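You operate a simulated robot arm through the tools that you are given. There is no shell and no other tool. Be economical: measure what you need, move in short steps, check, and stop when the job is done.

Carry out the task below with a simulated robot arm. There is one attempt and no reset: what you move stays moved.

TASK
Close the carriage of the lavender filler.
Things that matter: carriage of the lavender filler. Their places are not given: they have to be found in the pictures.

It is judged by the outcome, as a careful person would: the job done as asked, and still so three seconds after it is handed in. It fails if anything else is knocked over, pushed out of place, dropped, spilled or broken.

THE ROBOT
A 6-joint arm with a two-finger parallel gripper, fixed in place. Base frame: the origin is at the foot of the arm, x ahead of it, y to its left, z up; the work surface is at about z = 76. Lengths are in cm, angles in rad, forces in N, time in s.
With the tool pointing down near the work surface it reaches from about 24 to 64 cm from the base axis. Its first joint turns from -1.152 to 1.152 rad. Payload 2.7 kg.
Tool frame: the origin (TCP) lies between the finger pads and is the grasp point; the fingertips stand 2.3 cm ahead of it; z points along the fingers, y is the line along which they close. The gripper opens to 9.4 cm. The fingers are 3.8 cm wide and 1 cm thick; the gripper's body (5.4 by 9.6 cm) begins 3.9 cm behind the TCP.
Orientation is that of the tool frame in the base frame, as a unit quaternion [x, y, z, w]. With the fingers straight down and closing along the base's y, the tool's x points along the base's -x, its y along +y and its z along -z.

THE INTERFACE
- The arm moves only by the tool arm_command. Its argument "rows" is a list of rows, each a list of 7 numbers: the turn, a rotation vector about the base's x, y, z in units of 4 degrees (1.0 is 4 degrees), then the shift along the base's x, y, z in units of 40 mm (1.0 is 40 mm), then the finger opening in cm, from 0 to 9.4. In form: [[wx, wy, wz, x, y, z, gripper], ...]. A call has 1 to 20 rows; each row shifts and turns the commanded pose from where the row before left it. A call with a number of a shift or a turn outside -1 to 1 is refused whole. A row lasts 0.2 s, in which the tool goes at most 5 cm and 0.15 rad; a call with a longer step from one row to the next is refused whole, and so is a gripper value outside its range. A pose out of reach is approached as far as the arm can. The call stops where the force on the tool passes 40 N (or 10 N more than at its start, if that is more) or the arm is blocked; 0.2 s more then pass. The fingers move at their own pace (about 4.5 cm/s each) and stop on an object; they squeeze with about 26 N. The grip force told is the motor's: it shows also when the fingers shut on nothing. Time passes only in rows, and 0.2 s behind the last, so rows that do not move let the fingers close. It gives the time, the measured TCP pose, the force on the tool (base axes), the opening and the grip force at its end, in the units of the frame above (readings bear some noise).
- Cameras (640 x 400 px; columns grow to the right, rows downward): "scene" is fixed at [6.19, -41.86, 141.3]; the picture's right is [0.89, -0.46, 0.00], its down [-0.23, -0.44, -0.87] and it looks along [0.40, 0.77, -0.50] (base axes); focal length 310 px, centre (320, 200). "wrist" rides on the gripper at [-3.9, 0, -4.4] in the tool frame; the picture's right is [0.00, -1.00, 0.00], its down [0.97, 0.00, -0.24] and it looks along [0.24, 0.00, 0.97] (tool axes); focal length 218 px, centre (320, 200).
- camera(camera): a new picture of that camera. No time passes.
- pixel_to_xyz(camera, pixels): for up to 12 pixels [column, row] of the newest picture of that camera ("zoom" is the newest enlarged one), the place [x, y, z] in the base frame of the surface seen there, good to about 0.2 cm. No time passes.
- enlarge(camera, box): a new picture of the part [left, top, right, bottom] of that camera's present view, enlarged. No time passes.
- close_job(): hands the job in; it is judged then, once.

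Work in short steps. Measure before you move; look again where a grasp or a placing could have gone wrong, and mend it. You have 60 turns and 22 pictures in all, the two below and enlarged ones among them. Open the gripper and draw the arm clear of the work before you hand the job in, unless the task says otherwise; then end with one line.

The tools are called after ">>>" as name(argument=value, ...) on one line, values as JSON. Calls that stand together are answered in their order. arm_command: Moves the arm, as the interface text tells. Its arguments: {"type":"object","properties":{"rows":{"type":"array","items":{"type":"array","items":{"type":"number"}}}},"required":["rows"]} The other tools are called the same way: camera (camera) takes a picture; pixel_to_xyz (camera, pixels) gives the place of the surface under pixels of a picture; enlarge (camera, box) takes an enlarged picture of a part of a camera's view; close_job () hands the job in.

At the start:

```text
t: 0.0
position: [33.38, 10.59, 100.59]
tcp_rot: [-0.001, 1.0, 0.0, 0.001]
force: [-0.7, 0.4, -0.3]
grip_width: 9.41
finger_force: 0.1
```

scene: 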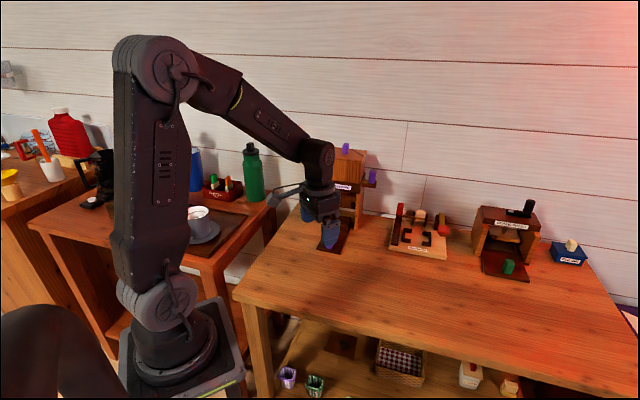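
wrist: 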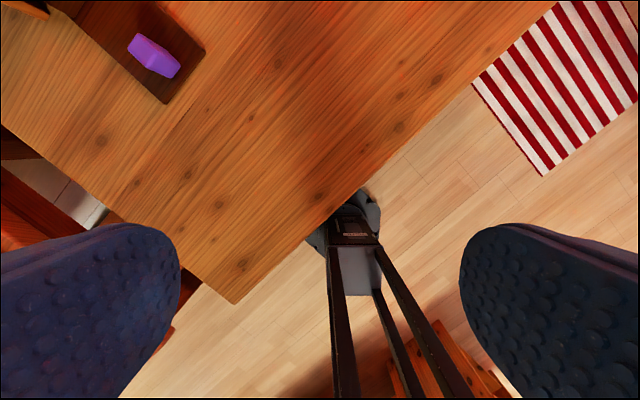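

The lavender-handled machine seems to be near (345,185) behind the gripper; I enlarge it.

>>> enlarge(camera="scene", box=[270, 130, 410, 260])

>>> enlarge(camera="scene", box=[370, 180, 610, 300])

```text
3.08 times, centred on (340, 195) of scene
```

zoom: 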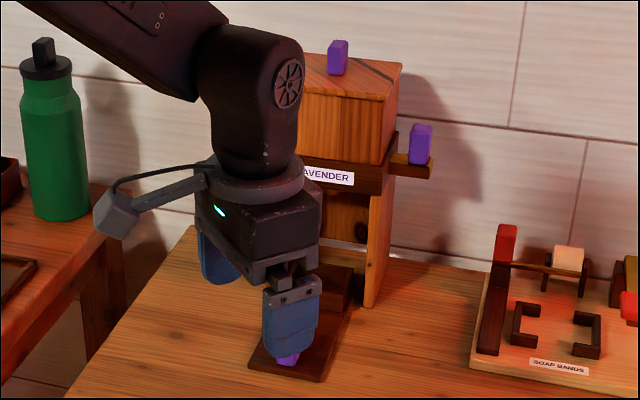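

```text
2.67 times, centred on (490, 240) of scene
```

zoom: 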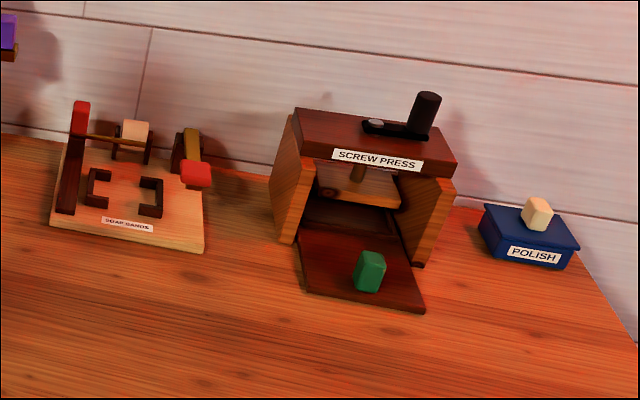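

The carriage seems to be the brown plate with the purple knob, sticking out at the filler's foot. I measure it in the wrist view and back the arm off to see it.

>>> pixel_to_xyz(camera="wrist", pixels=[[135, 40], [172, 70], [150, 45], [163, 102], [204, 52], [130, 70], [90, 35], [150, 5], [120, 180]])

>>> arm_command(rows=[[0, 0, 0, -0.5, -1, 0.5, 9.4], [0, 0, 0, -0.5, -1, 0.5, 9.4], [0, 0, 0, 0, -1, 0, 9.4], [0, 0, 0, 0, -1, 0, 9.4]])

>>> camera(camera="wrist")

>>> enlarge(camera="scene", box=[270, 130, 410, 260])

```text
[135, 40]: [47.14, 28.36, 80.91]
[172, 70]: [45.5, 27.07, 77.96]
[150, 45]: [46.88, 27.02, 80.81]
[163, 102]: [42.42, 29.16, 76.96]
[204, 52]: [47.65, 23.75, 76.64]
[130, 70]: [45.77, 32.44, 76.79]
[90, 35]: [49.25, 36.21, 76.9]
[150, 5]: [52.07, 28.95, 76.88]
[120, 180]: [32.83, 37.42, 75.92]
```

```text
t: 1.0
position: [29.33, -5.38, 104.6]
tcp_rot: [0.0, 1.0, 0.0, 0.0]
force: [0.2, 0.7, 0.2]
grip_width: 9.41
finger_force: 0.1
```

```text
17 pictures are left
```

wrist: 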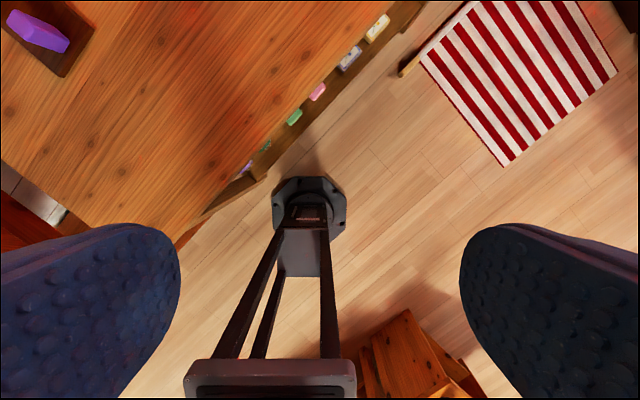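

```text
3.08 times, centred on (340, 195) of scene
```

zoom: 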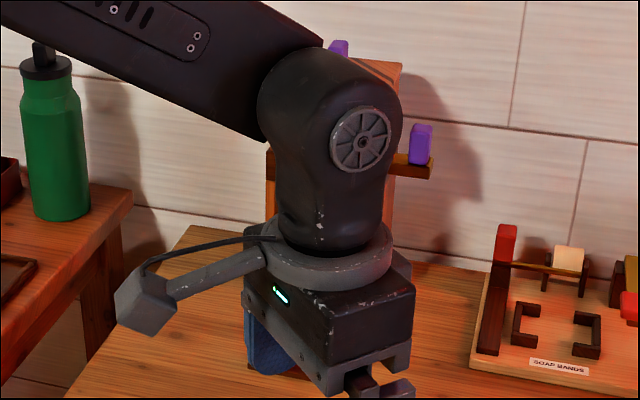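

The hand is in the line of sight; I move it to the left side instead.

>>> arm_command(rows=[[0, 0, 0, 0, 1, 0, 9.4], [0, 0, 0, 0, 1, 0, 9.4], [0, 0, 0, 0, 1, 0, 9.4], [0, 0, 0, 0, 1, 0, 9.4], [0, 0, 0, 0, 1, 0, 9.4], [0, 0, 0, -0.3, 1, 0, 9.4], [0, 0, 0, -0.3, 0.7, 0, 9.4]])

>>> enlarge(camera="scene", box=[270, 130, 410, 260])

>>> camera(camera="wrist")

```text
t: 2.6
position: [26.98, 21.4, 104.69]
tcp_rot: [0.001, 1.0, 0.0, 0.0]
force: [0.5, 0.2, 0.2]
grip_width: 9.41
finger_force: 0.0
```

```text
3.08 times, centred on (340, 195) of scene
```

zoom: 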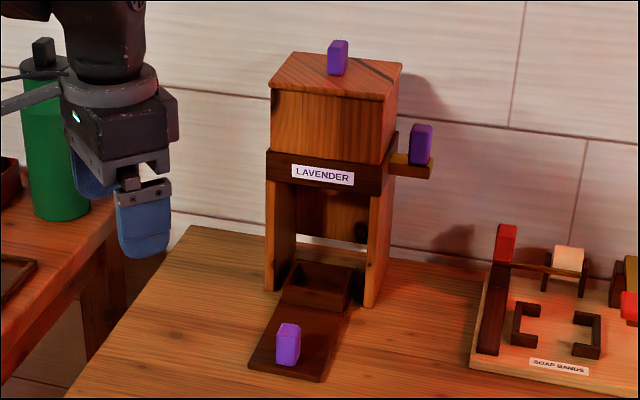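

```text
14 pictures are left
```

wrist: 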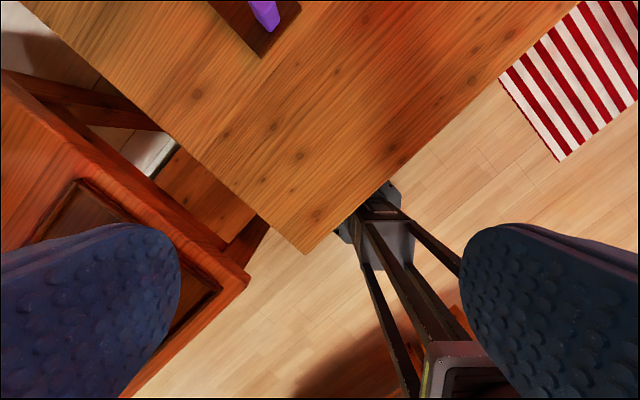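

Now clear: filler with hopper, side gate, and carriage (plate, box, knob at zoom (288,344)). I measure geometry.

>>> pixel_to_xyz(camera="zoom", pixels=[[288, 327], [288, 352], [252, 367], [319, 379], [284, 300], [340, 308], [294, 262], [350, 268], [268, 285], [369, 300], [268, 165], [382, 185]])

>>> pixel_to_xyz(camera="zoom", pixels=[[320, 220], [320, 265], [325, 285], [280, 230], [380, 230], [279, 345], [298, 345], [290, 365], [362, 242], [320, 240], [275, 285], [354, 240]])

```text
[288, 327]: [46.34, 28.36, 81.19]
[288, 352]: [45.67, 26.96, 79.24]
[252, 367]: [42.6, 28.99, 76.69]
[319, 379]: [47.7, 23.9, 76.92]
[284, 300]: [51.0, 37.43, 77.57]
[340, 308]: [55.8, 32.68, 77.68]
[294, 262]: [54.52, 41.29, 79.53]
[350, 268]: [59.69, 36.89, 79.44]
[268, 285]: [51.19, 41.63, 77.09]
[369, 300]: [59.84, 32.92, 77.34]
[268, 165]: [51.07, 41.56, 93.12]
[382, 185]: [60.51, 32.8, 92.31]
```

```text
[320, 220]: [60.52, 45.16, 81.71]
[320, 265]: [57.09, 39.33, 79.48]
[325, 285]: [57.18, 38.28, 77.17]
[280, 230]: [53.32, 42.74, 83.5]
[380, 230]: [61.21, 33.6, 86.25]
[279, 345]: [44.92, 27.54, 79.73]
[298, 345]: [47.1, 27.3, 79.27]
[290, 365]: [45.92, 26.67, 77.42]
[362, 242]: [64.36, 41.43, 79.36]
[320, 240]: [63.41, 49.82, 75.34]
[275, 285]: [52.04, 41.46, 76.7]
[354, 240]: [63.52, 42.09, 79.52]
```

The carriage slides along u=(0.707,0.707): knob front at about u=51.3, v=13.15, and the filler face is at u=65.5. I turn the tool 45°, close the fingers and go to a spot in front of the knob, still high.

>>> arm_command(rows=[[0, 0, 0.9375, 0.308, 0.0375, -0.2, 0], [0, 0, 0.9375, 0.308, 0.0375, -0.2, 0], [0, 0, 0.9375, 0.308, 0.0375, -0.2, 0], [0, 0, 0.9375, 0.308, 0.0375, -0.2, 0], [0, 0, 0.9375, 0.308, 0.0375, -0.2, 0], [0, 0, 0.9375, 0.308, 0.0375, -0.2, 0], [0, 0, 0.9375, 0.308, 0.0375, -0.2, 0], [0, 0, 0.9375, 0.308, 0.0375, -0.2, 0], [0, 0, 0.9375, 0.308, 0.0375, -0.2, 0], [0, 0, 0.9375, 0.308, 0.0375, -0.2, 0], [0, 0, 0.9375, 0.308, 0.0375, -0.2, 0], [0, 0, 0.9375, 0.308, 0.0375, -0.2, 0], [0, 0, 0, 0, 0, 0, 0]])

>>> camera(camera="wrist")

```text
t: 5.4
position: [41.76, 23.17, 95.05]
tcp_rot: [-0.383, 0.924, 0.0, -0.001]
force: [0.5, 0.3, -0.6]
grip_width: 0.02
finger_force: 25.8
```

```text
13 pictures are left
```

wrist: 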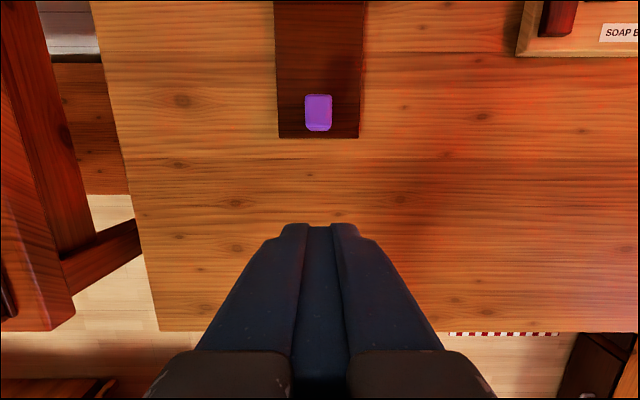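

Well aligned (knob at column 318). I lower to z=80 and advance to just short of contact.

>>> arm_command(rows=[[0, 0, 0, 0, 0, -0.752, 0], [0, 0, 0, 0, 0, -0.752, 0], [0, 0, 0, 0, 0, -0.752, 0], [0, 0, 0, 0, 0, -0.752, 0], [0, 0, 0, 0, 0, -0.752, 0], [0, 0, 0, 0.221, 0.221, 0, 0], [0, 0, 0, 0.221, 0.221, 0, 0]])

>>> camera(camera="wrist")

```text
t: 7.0
position: [43.52, 24.96, 79.93]
tcp_rot: [-0.382, 0.924, -0.001, 0.0]
force: [0.0, 0.3, 0.5]
grip_width: 0.0
finger_force: 26.5
```

```text
12 pictures are left
```

wrist: 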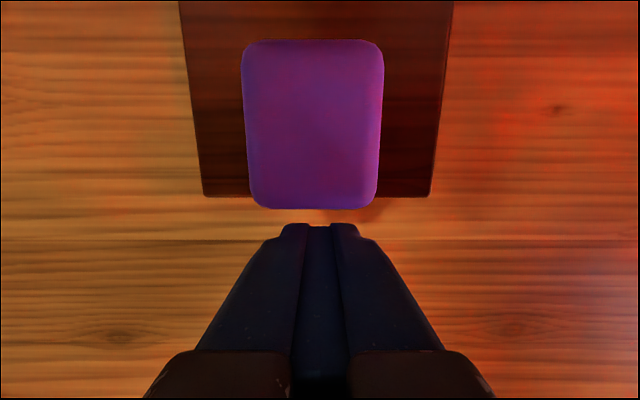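

Fingers stand just before the knob. I push slowly along (0.707, 0.707) by about 5 cm, watching the force.

>>> arm_command(rows=[[0, 0, 0, 0.088, 0.088, 0, 0], [0, 0, 0, 0.088, 0.088, 0, 0], [0, 0, 0, 0.088, 0.088, 0, 0], [0, 0, 0, 0.088, 0.088, 0, 0], [0, 0, 0, 0.088, 0.088, 0, 0], [0, 0, 0, 0.088, 0.088, 0, 0], [0, 0, 0, 0.088, 0.088, 0, 0], [0, 0, 0, 0.088, 0.088, 0, 0], [0, 0, 0, 0.088, 0.088, 0, 0], [0, 0, 0, 0.088, 0.088, 0, 0]])

>>> camera(camera="wrist")

>>> enlarge(camera="scene", box=[270, 130, 410, 260])

```text
t: 9.2
position: [46.97, 28.51, 79.89]
tcp_rot: [-0.382, 0.924, -0.001, 0.0]
force: [-0.5, -0.6, 0.1]
grip_width: 0.04
finger_force: 26.0
```

```text
11 pictures are left
```

wrist: 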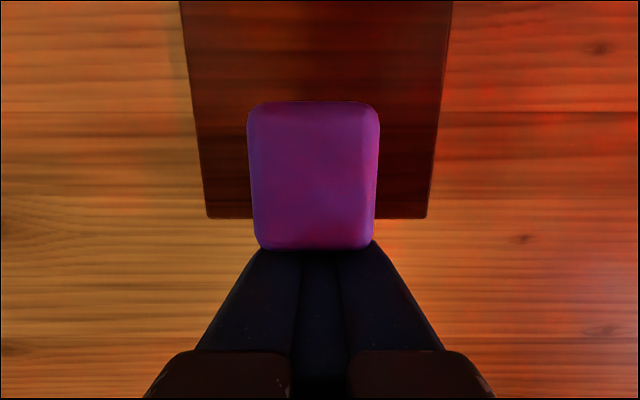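

```text
3.08 times, centred on (340, 195) of scene
```

zoom: 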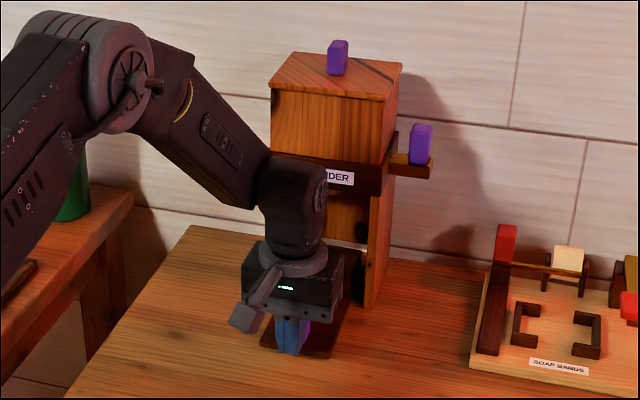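

It slides freely with low force. I continue in 0.4 cm steps until resistance shows.

>>> arm_command(rows=[[0, 0, 0, 0.07, 0.07, 0, 0], [0, 0, 0, 0.07, 0.07, 0, 0], [0, 0, 0, 0.07, 0.07, 0, 0], [0, 0, 0, 0.07, 0.07, 0, 0], [0, 0, 0, 0.07, 0.07, 0, 0], [0, 0, 0, 0.07, 0.07, 0, 0]])

>>> enlarge(camera="scene", box=[270, 130, 410, 260])

```text
t: 10.1
position: [47.53, 29.03, 79.95]
tcp_rot: [-0.381, 0.924, -0.002, -0.01]
force: [-8.1, -7.9, 5.4]
grip_width: 0.0
finger_force: 25.8
stopped in row 4: the force on the tool passed its limit (the readings are from after the stop); the commanded pose is now the measured one
```

```text
3.08 times, centred on (340, 195) of scene
```

zoom: 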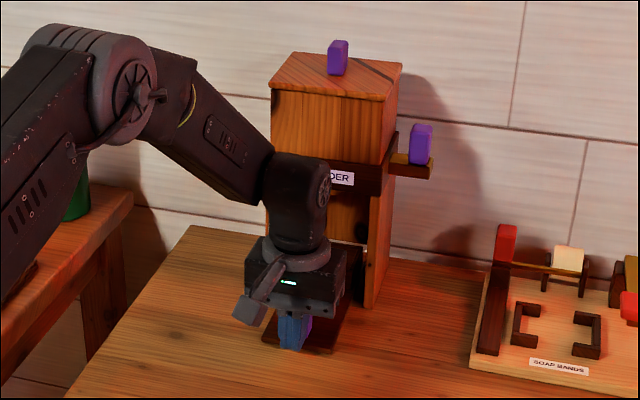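

Stopped by force at u≈54.1. I back off, rise and look whether it's the end stop or something else.

>>> arm_command(rows=[[0, 0, 0, -0.3, -0.3, 0, 0], [0, 0, 0, -0.5, -0.5, 0, 0], [0, 0, 0, -0.5, -0.2, 1, 0], [0, 0, 0, -0.8, 0, 1, 0], [0, 0, 0, -1, 0, 1, 0], [0, 0, 0, -1, 0, 1, 0], [0, 0, 0, 0, 0, 1, 0]])

>>> enlarge(camera="scene", box=[270, 130, 410, 260])

```text
refused: row 4 steps farther than a row can; nothing moved
```

```text
3.08 times, centred on (340, 195) of scene
```

zoom: 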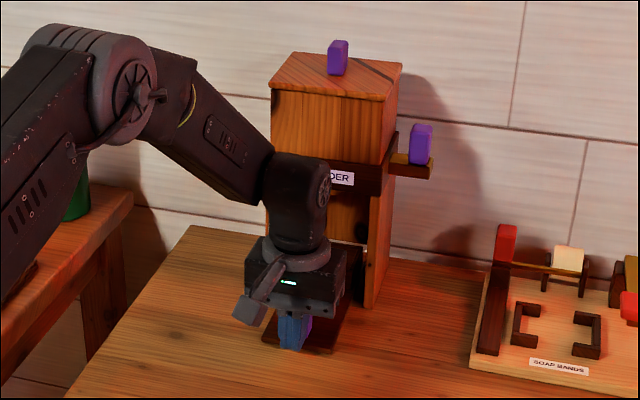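

Refused for step length; I repeat with smaller steps.

>>> arm_command(rows=[[0, 0, 0, -0.3, -0.3, 0, 0], [0, 0, 0, -0.5, -0.5, 0, 0], [0, 0, 0, -0.4, -0.2, 0.9, 0], [0, 0, 0, -0.6, 0, 0.9, 0], [0, 0, 0, -0.6, 0, 0.9, 0], [0, 0, 0, -0.6, 0, 0.9, 0], [0, 0, 0, -0.6, 0, 0.9, 0]])

>>> enlarge(camera="scene", box=[270, 130, 410, 260])

```text
t: 11.7
position: [33.29, 25.22, 97.85]
tcp_rot: [-0.382, 0.924, -0.002, -0.007]
force: [-0.4, -0.5, 0.3]
grip_width: 0.02
finger_force: 25.5
```

```text
3.08 times, centred on (340, 195) of scene
```

zoom: 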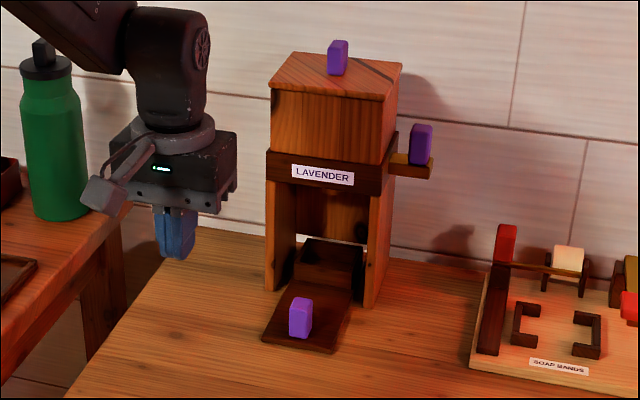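

>>> enlarge(camera="scene", box=[315, 180, 365, 215])

>>> pixel_to_xyz(camera="scene", pixels=[[335, 231], [335, 235], [327, 242], [343, 247], [338, 222], [335, 220], [345, 222], [338, 210], [345, 210], [340, 216], [336, 206], [345, 195]])

```text
11.43 times, centred on (340, 198) of scene
```

zoom: 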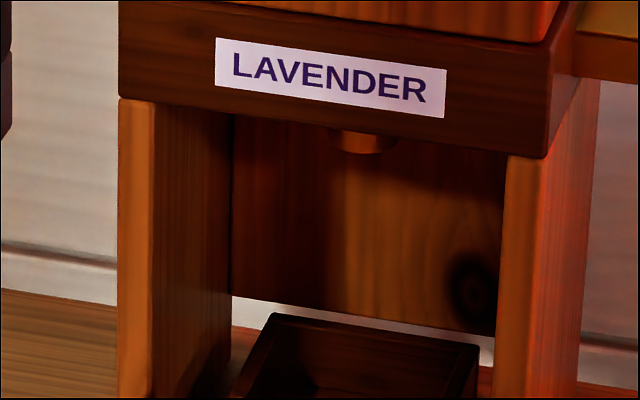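

```text
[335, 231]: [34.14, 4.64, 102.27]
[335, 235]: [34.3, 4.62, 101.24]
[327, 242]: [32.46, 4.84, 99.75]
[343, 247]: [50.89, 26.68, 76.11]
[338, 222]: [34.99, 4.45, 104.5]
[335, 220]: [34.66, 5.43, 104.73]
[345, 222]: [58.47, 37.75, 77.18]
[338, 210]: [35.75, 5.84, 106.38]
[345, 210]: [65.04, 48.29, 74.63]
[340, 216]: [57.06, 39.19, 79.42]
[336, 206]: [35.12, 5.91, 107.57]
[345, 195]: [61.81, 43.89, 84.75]
```

>>> pixel_to_xyz(camera="zoom", pixels=[[276, 318], [465, 350], [360, 332], [360, 320], [360, 300], [362, 147], [480, 320], [468, 372], [255, 360], [300, 380]])

>>> enlarge(camera="scene", box=[315, 205, 365, 250])

```text
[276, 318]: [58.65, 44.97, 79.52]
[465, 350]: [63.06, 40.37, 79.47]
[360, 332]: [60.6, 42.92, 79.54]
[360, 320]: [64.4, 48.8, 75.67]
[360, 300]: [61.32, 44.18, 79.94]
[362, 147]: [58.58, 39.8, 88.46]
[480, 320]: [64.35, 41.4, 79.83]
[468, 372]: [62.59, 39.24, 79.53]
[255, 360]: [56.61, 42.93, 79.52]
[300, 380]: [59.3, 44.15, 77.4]
```

```text
8.89 times, centred on (340, 228) of scene
```

zoom: 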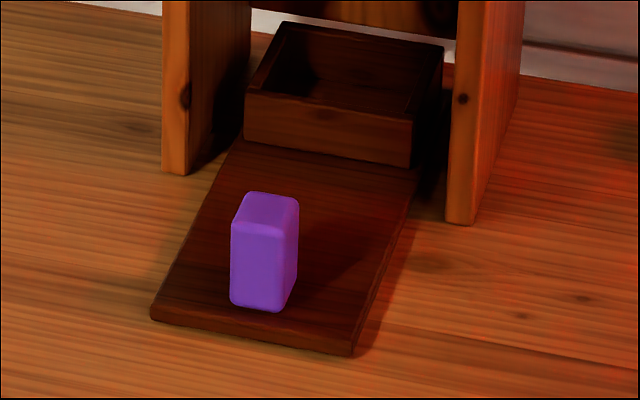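

The box now seems to sit under the spout (spout u≈70.5, box back u≈73.3). I check the box front and plate front.

>>> pixel_to_xyz(camera="zoom", pixels=[[325, 130], [325, 106], [153, 312], [352, 347], [262, 270], [272, 210], [247, 110], [410, 140]])

```text
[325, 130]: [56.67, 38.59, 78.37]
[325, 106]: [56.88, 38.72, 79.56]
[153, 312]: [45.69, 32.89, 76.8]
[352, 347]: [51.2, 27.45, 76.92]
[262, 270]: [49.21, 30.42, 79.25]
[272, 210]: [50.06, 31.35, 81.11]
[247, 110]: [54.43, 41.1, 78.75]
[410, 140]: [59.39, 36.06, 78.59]
```

The box front is at u=67.4 and its back at 73.3, so it is centred under the spout. It ran about 5 cm to a hard stop, and the filler hasn't moved. I open the gripper, draw clear and take a last look.

>>> arm_command(rows=[[0, 0, 0, -0.3, -0.3, 0.8, 9.4], [0, 0, 0, -0.3, -0.3, 0.8, 9.4], [0, 0, 0, 0, 0, 0, 9.4], [0, 0, 0, 0, 0, 0, 9.4], [0, 0, 0, 0, 0, 0, 9.4], [0, 0, 0, 0, 0, 0, 9.4]])

>>> camera(camera="scene")

```text
t: 13.1
position: [31.05, 22.84, 104.4]
tcp_rot: [-0.382, 0.924, -0.001, -0.007]
force: [-0.3, -0.3, 0.9]
grip_width: 9.37
finger_force: 0.1
```

```text
4 pictures are left
```

scene: 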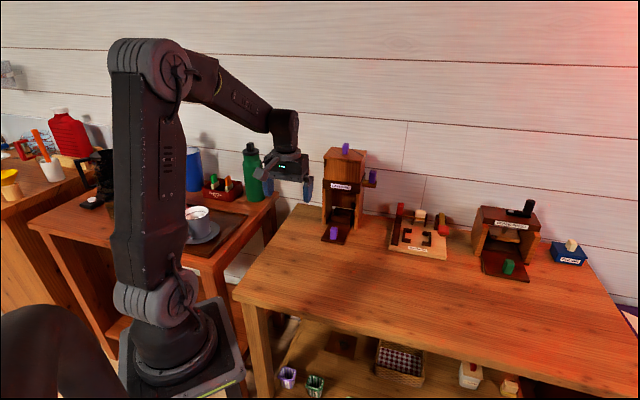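

The carriage is in, nothing else has been disturbed, and the arm is clear with its gripper open, so I hand the job in.

>>> close_job()

```text
The job is handed in.
```

The lavender filler's carriage is closed: I pushed it in about 5 cm until it stopped, with its box under the spout, and nothing else was moved.
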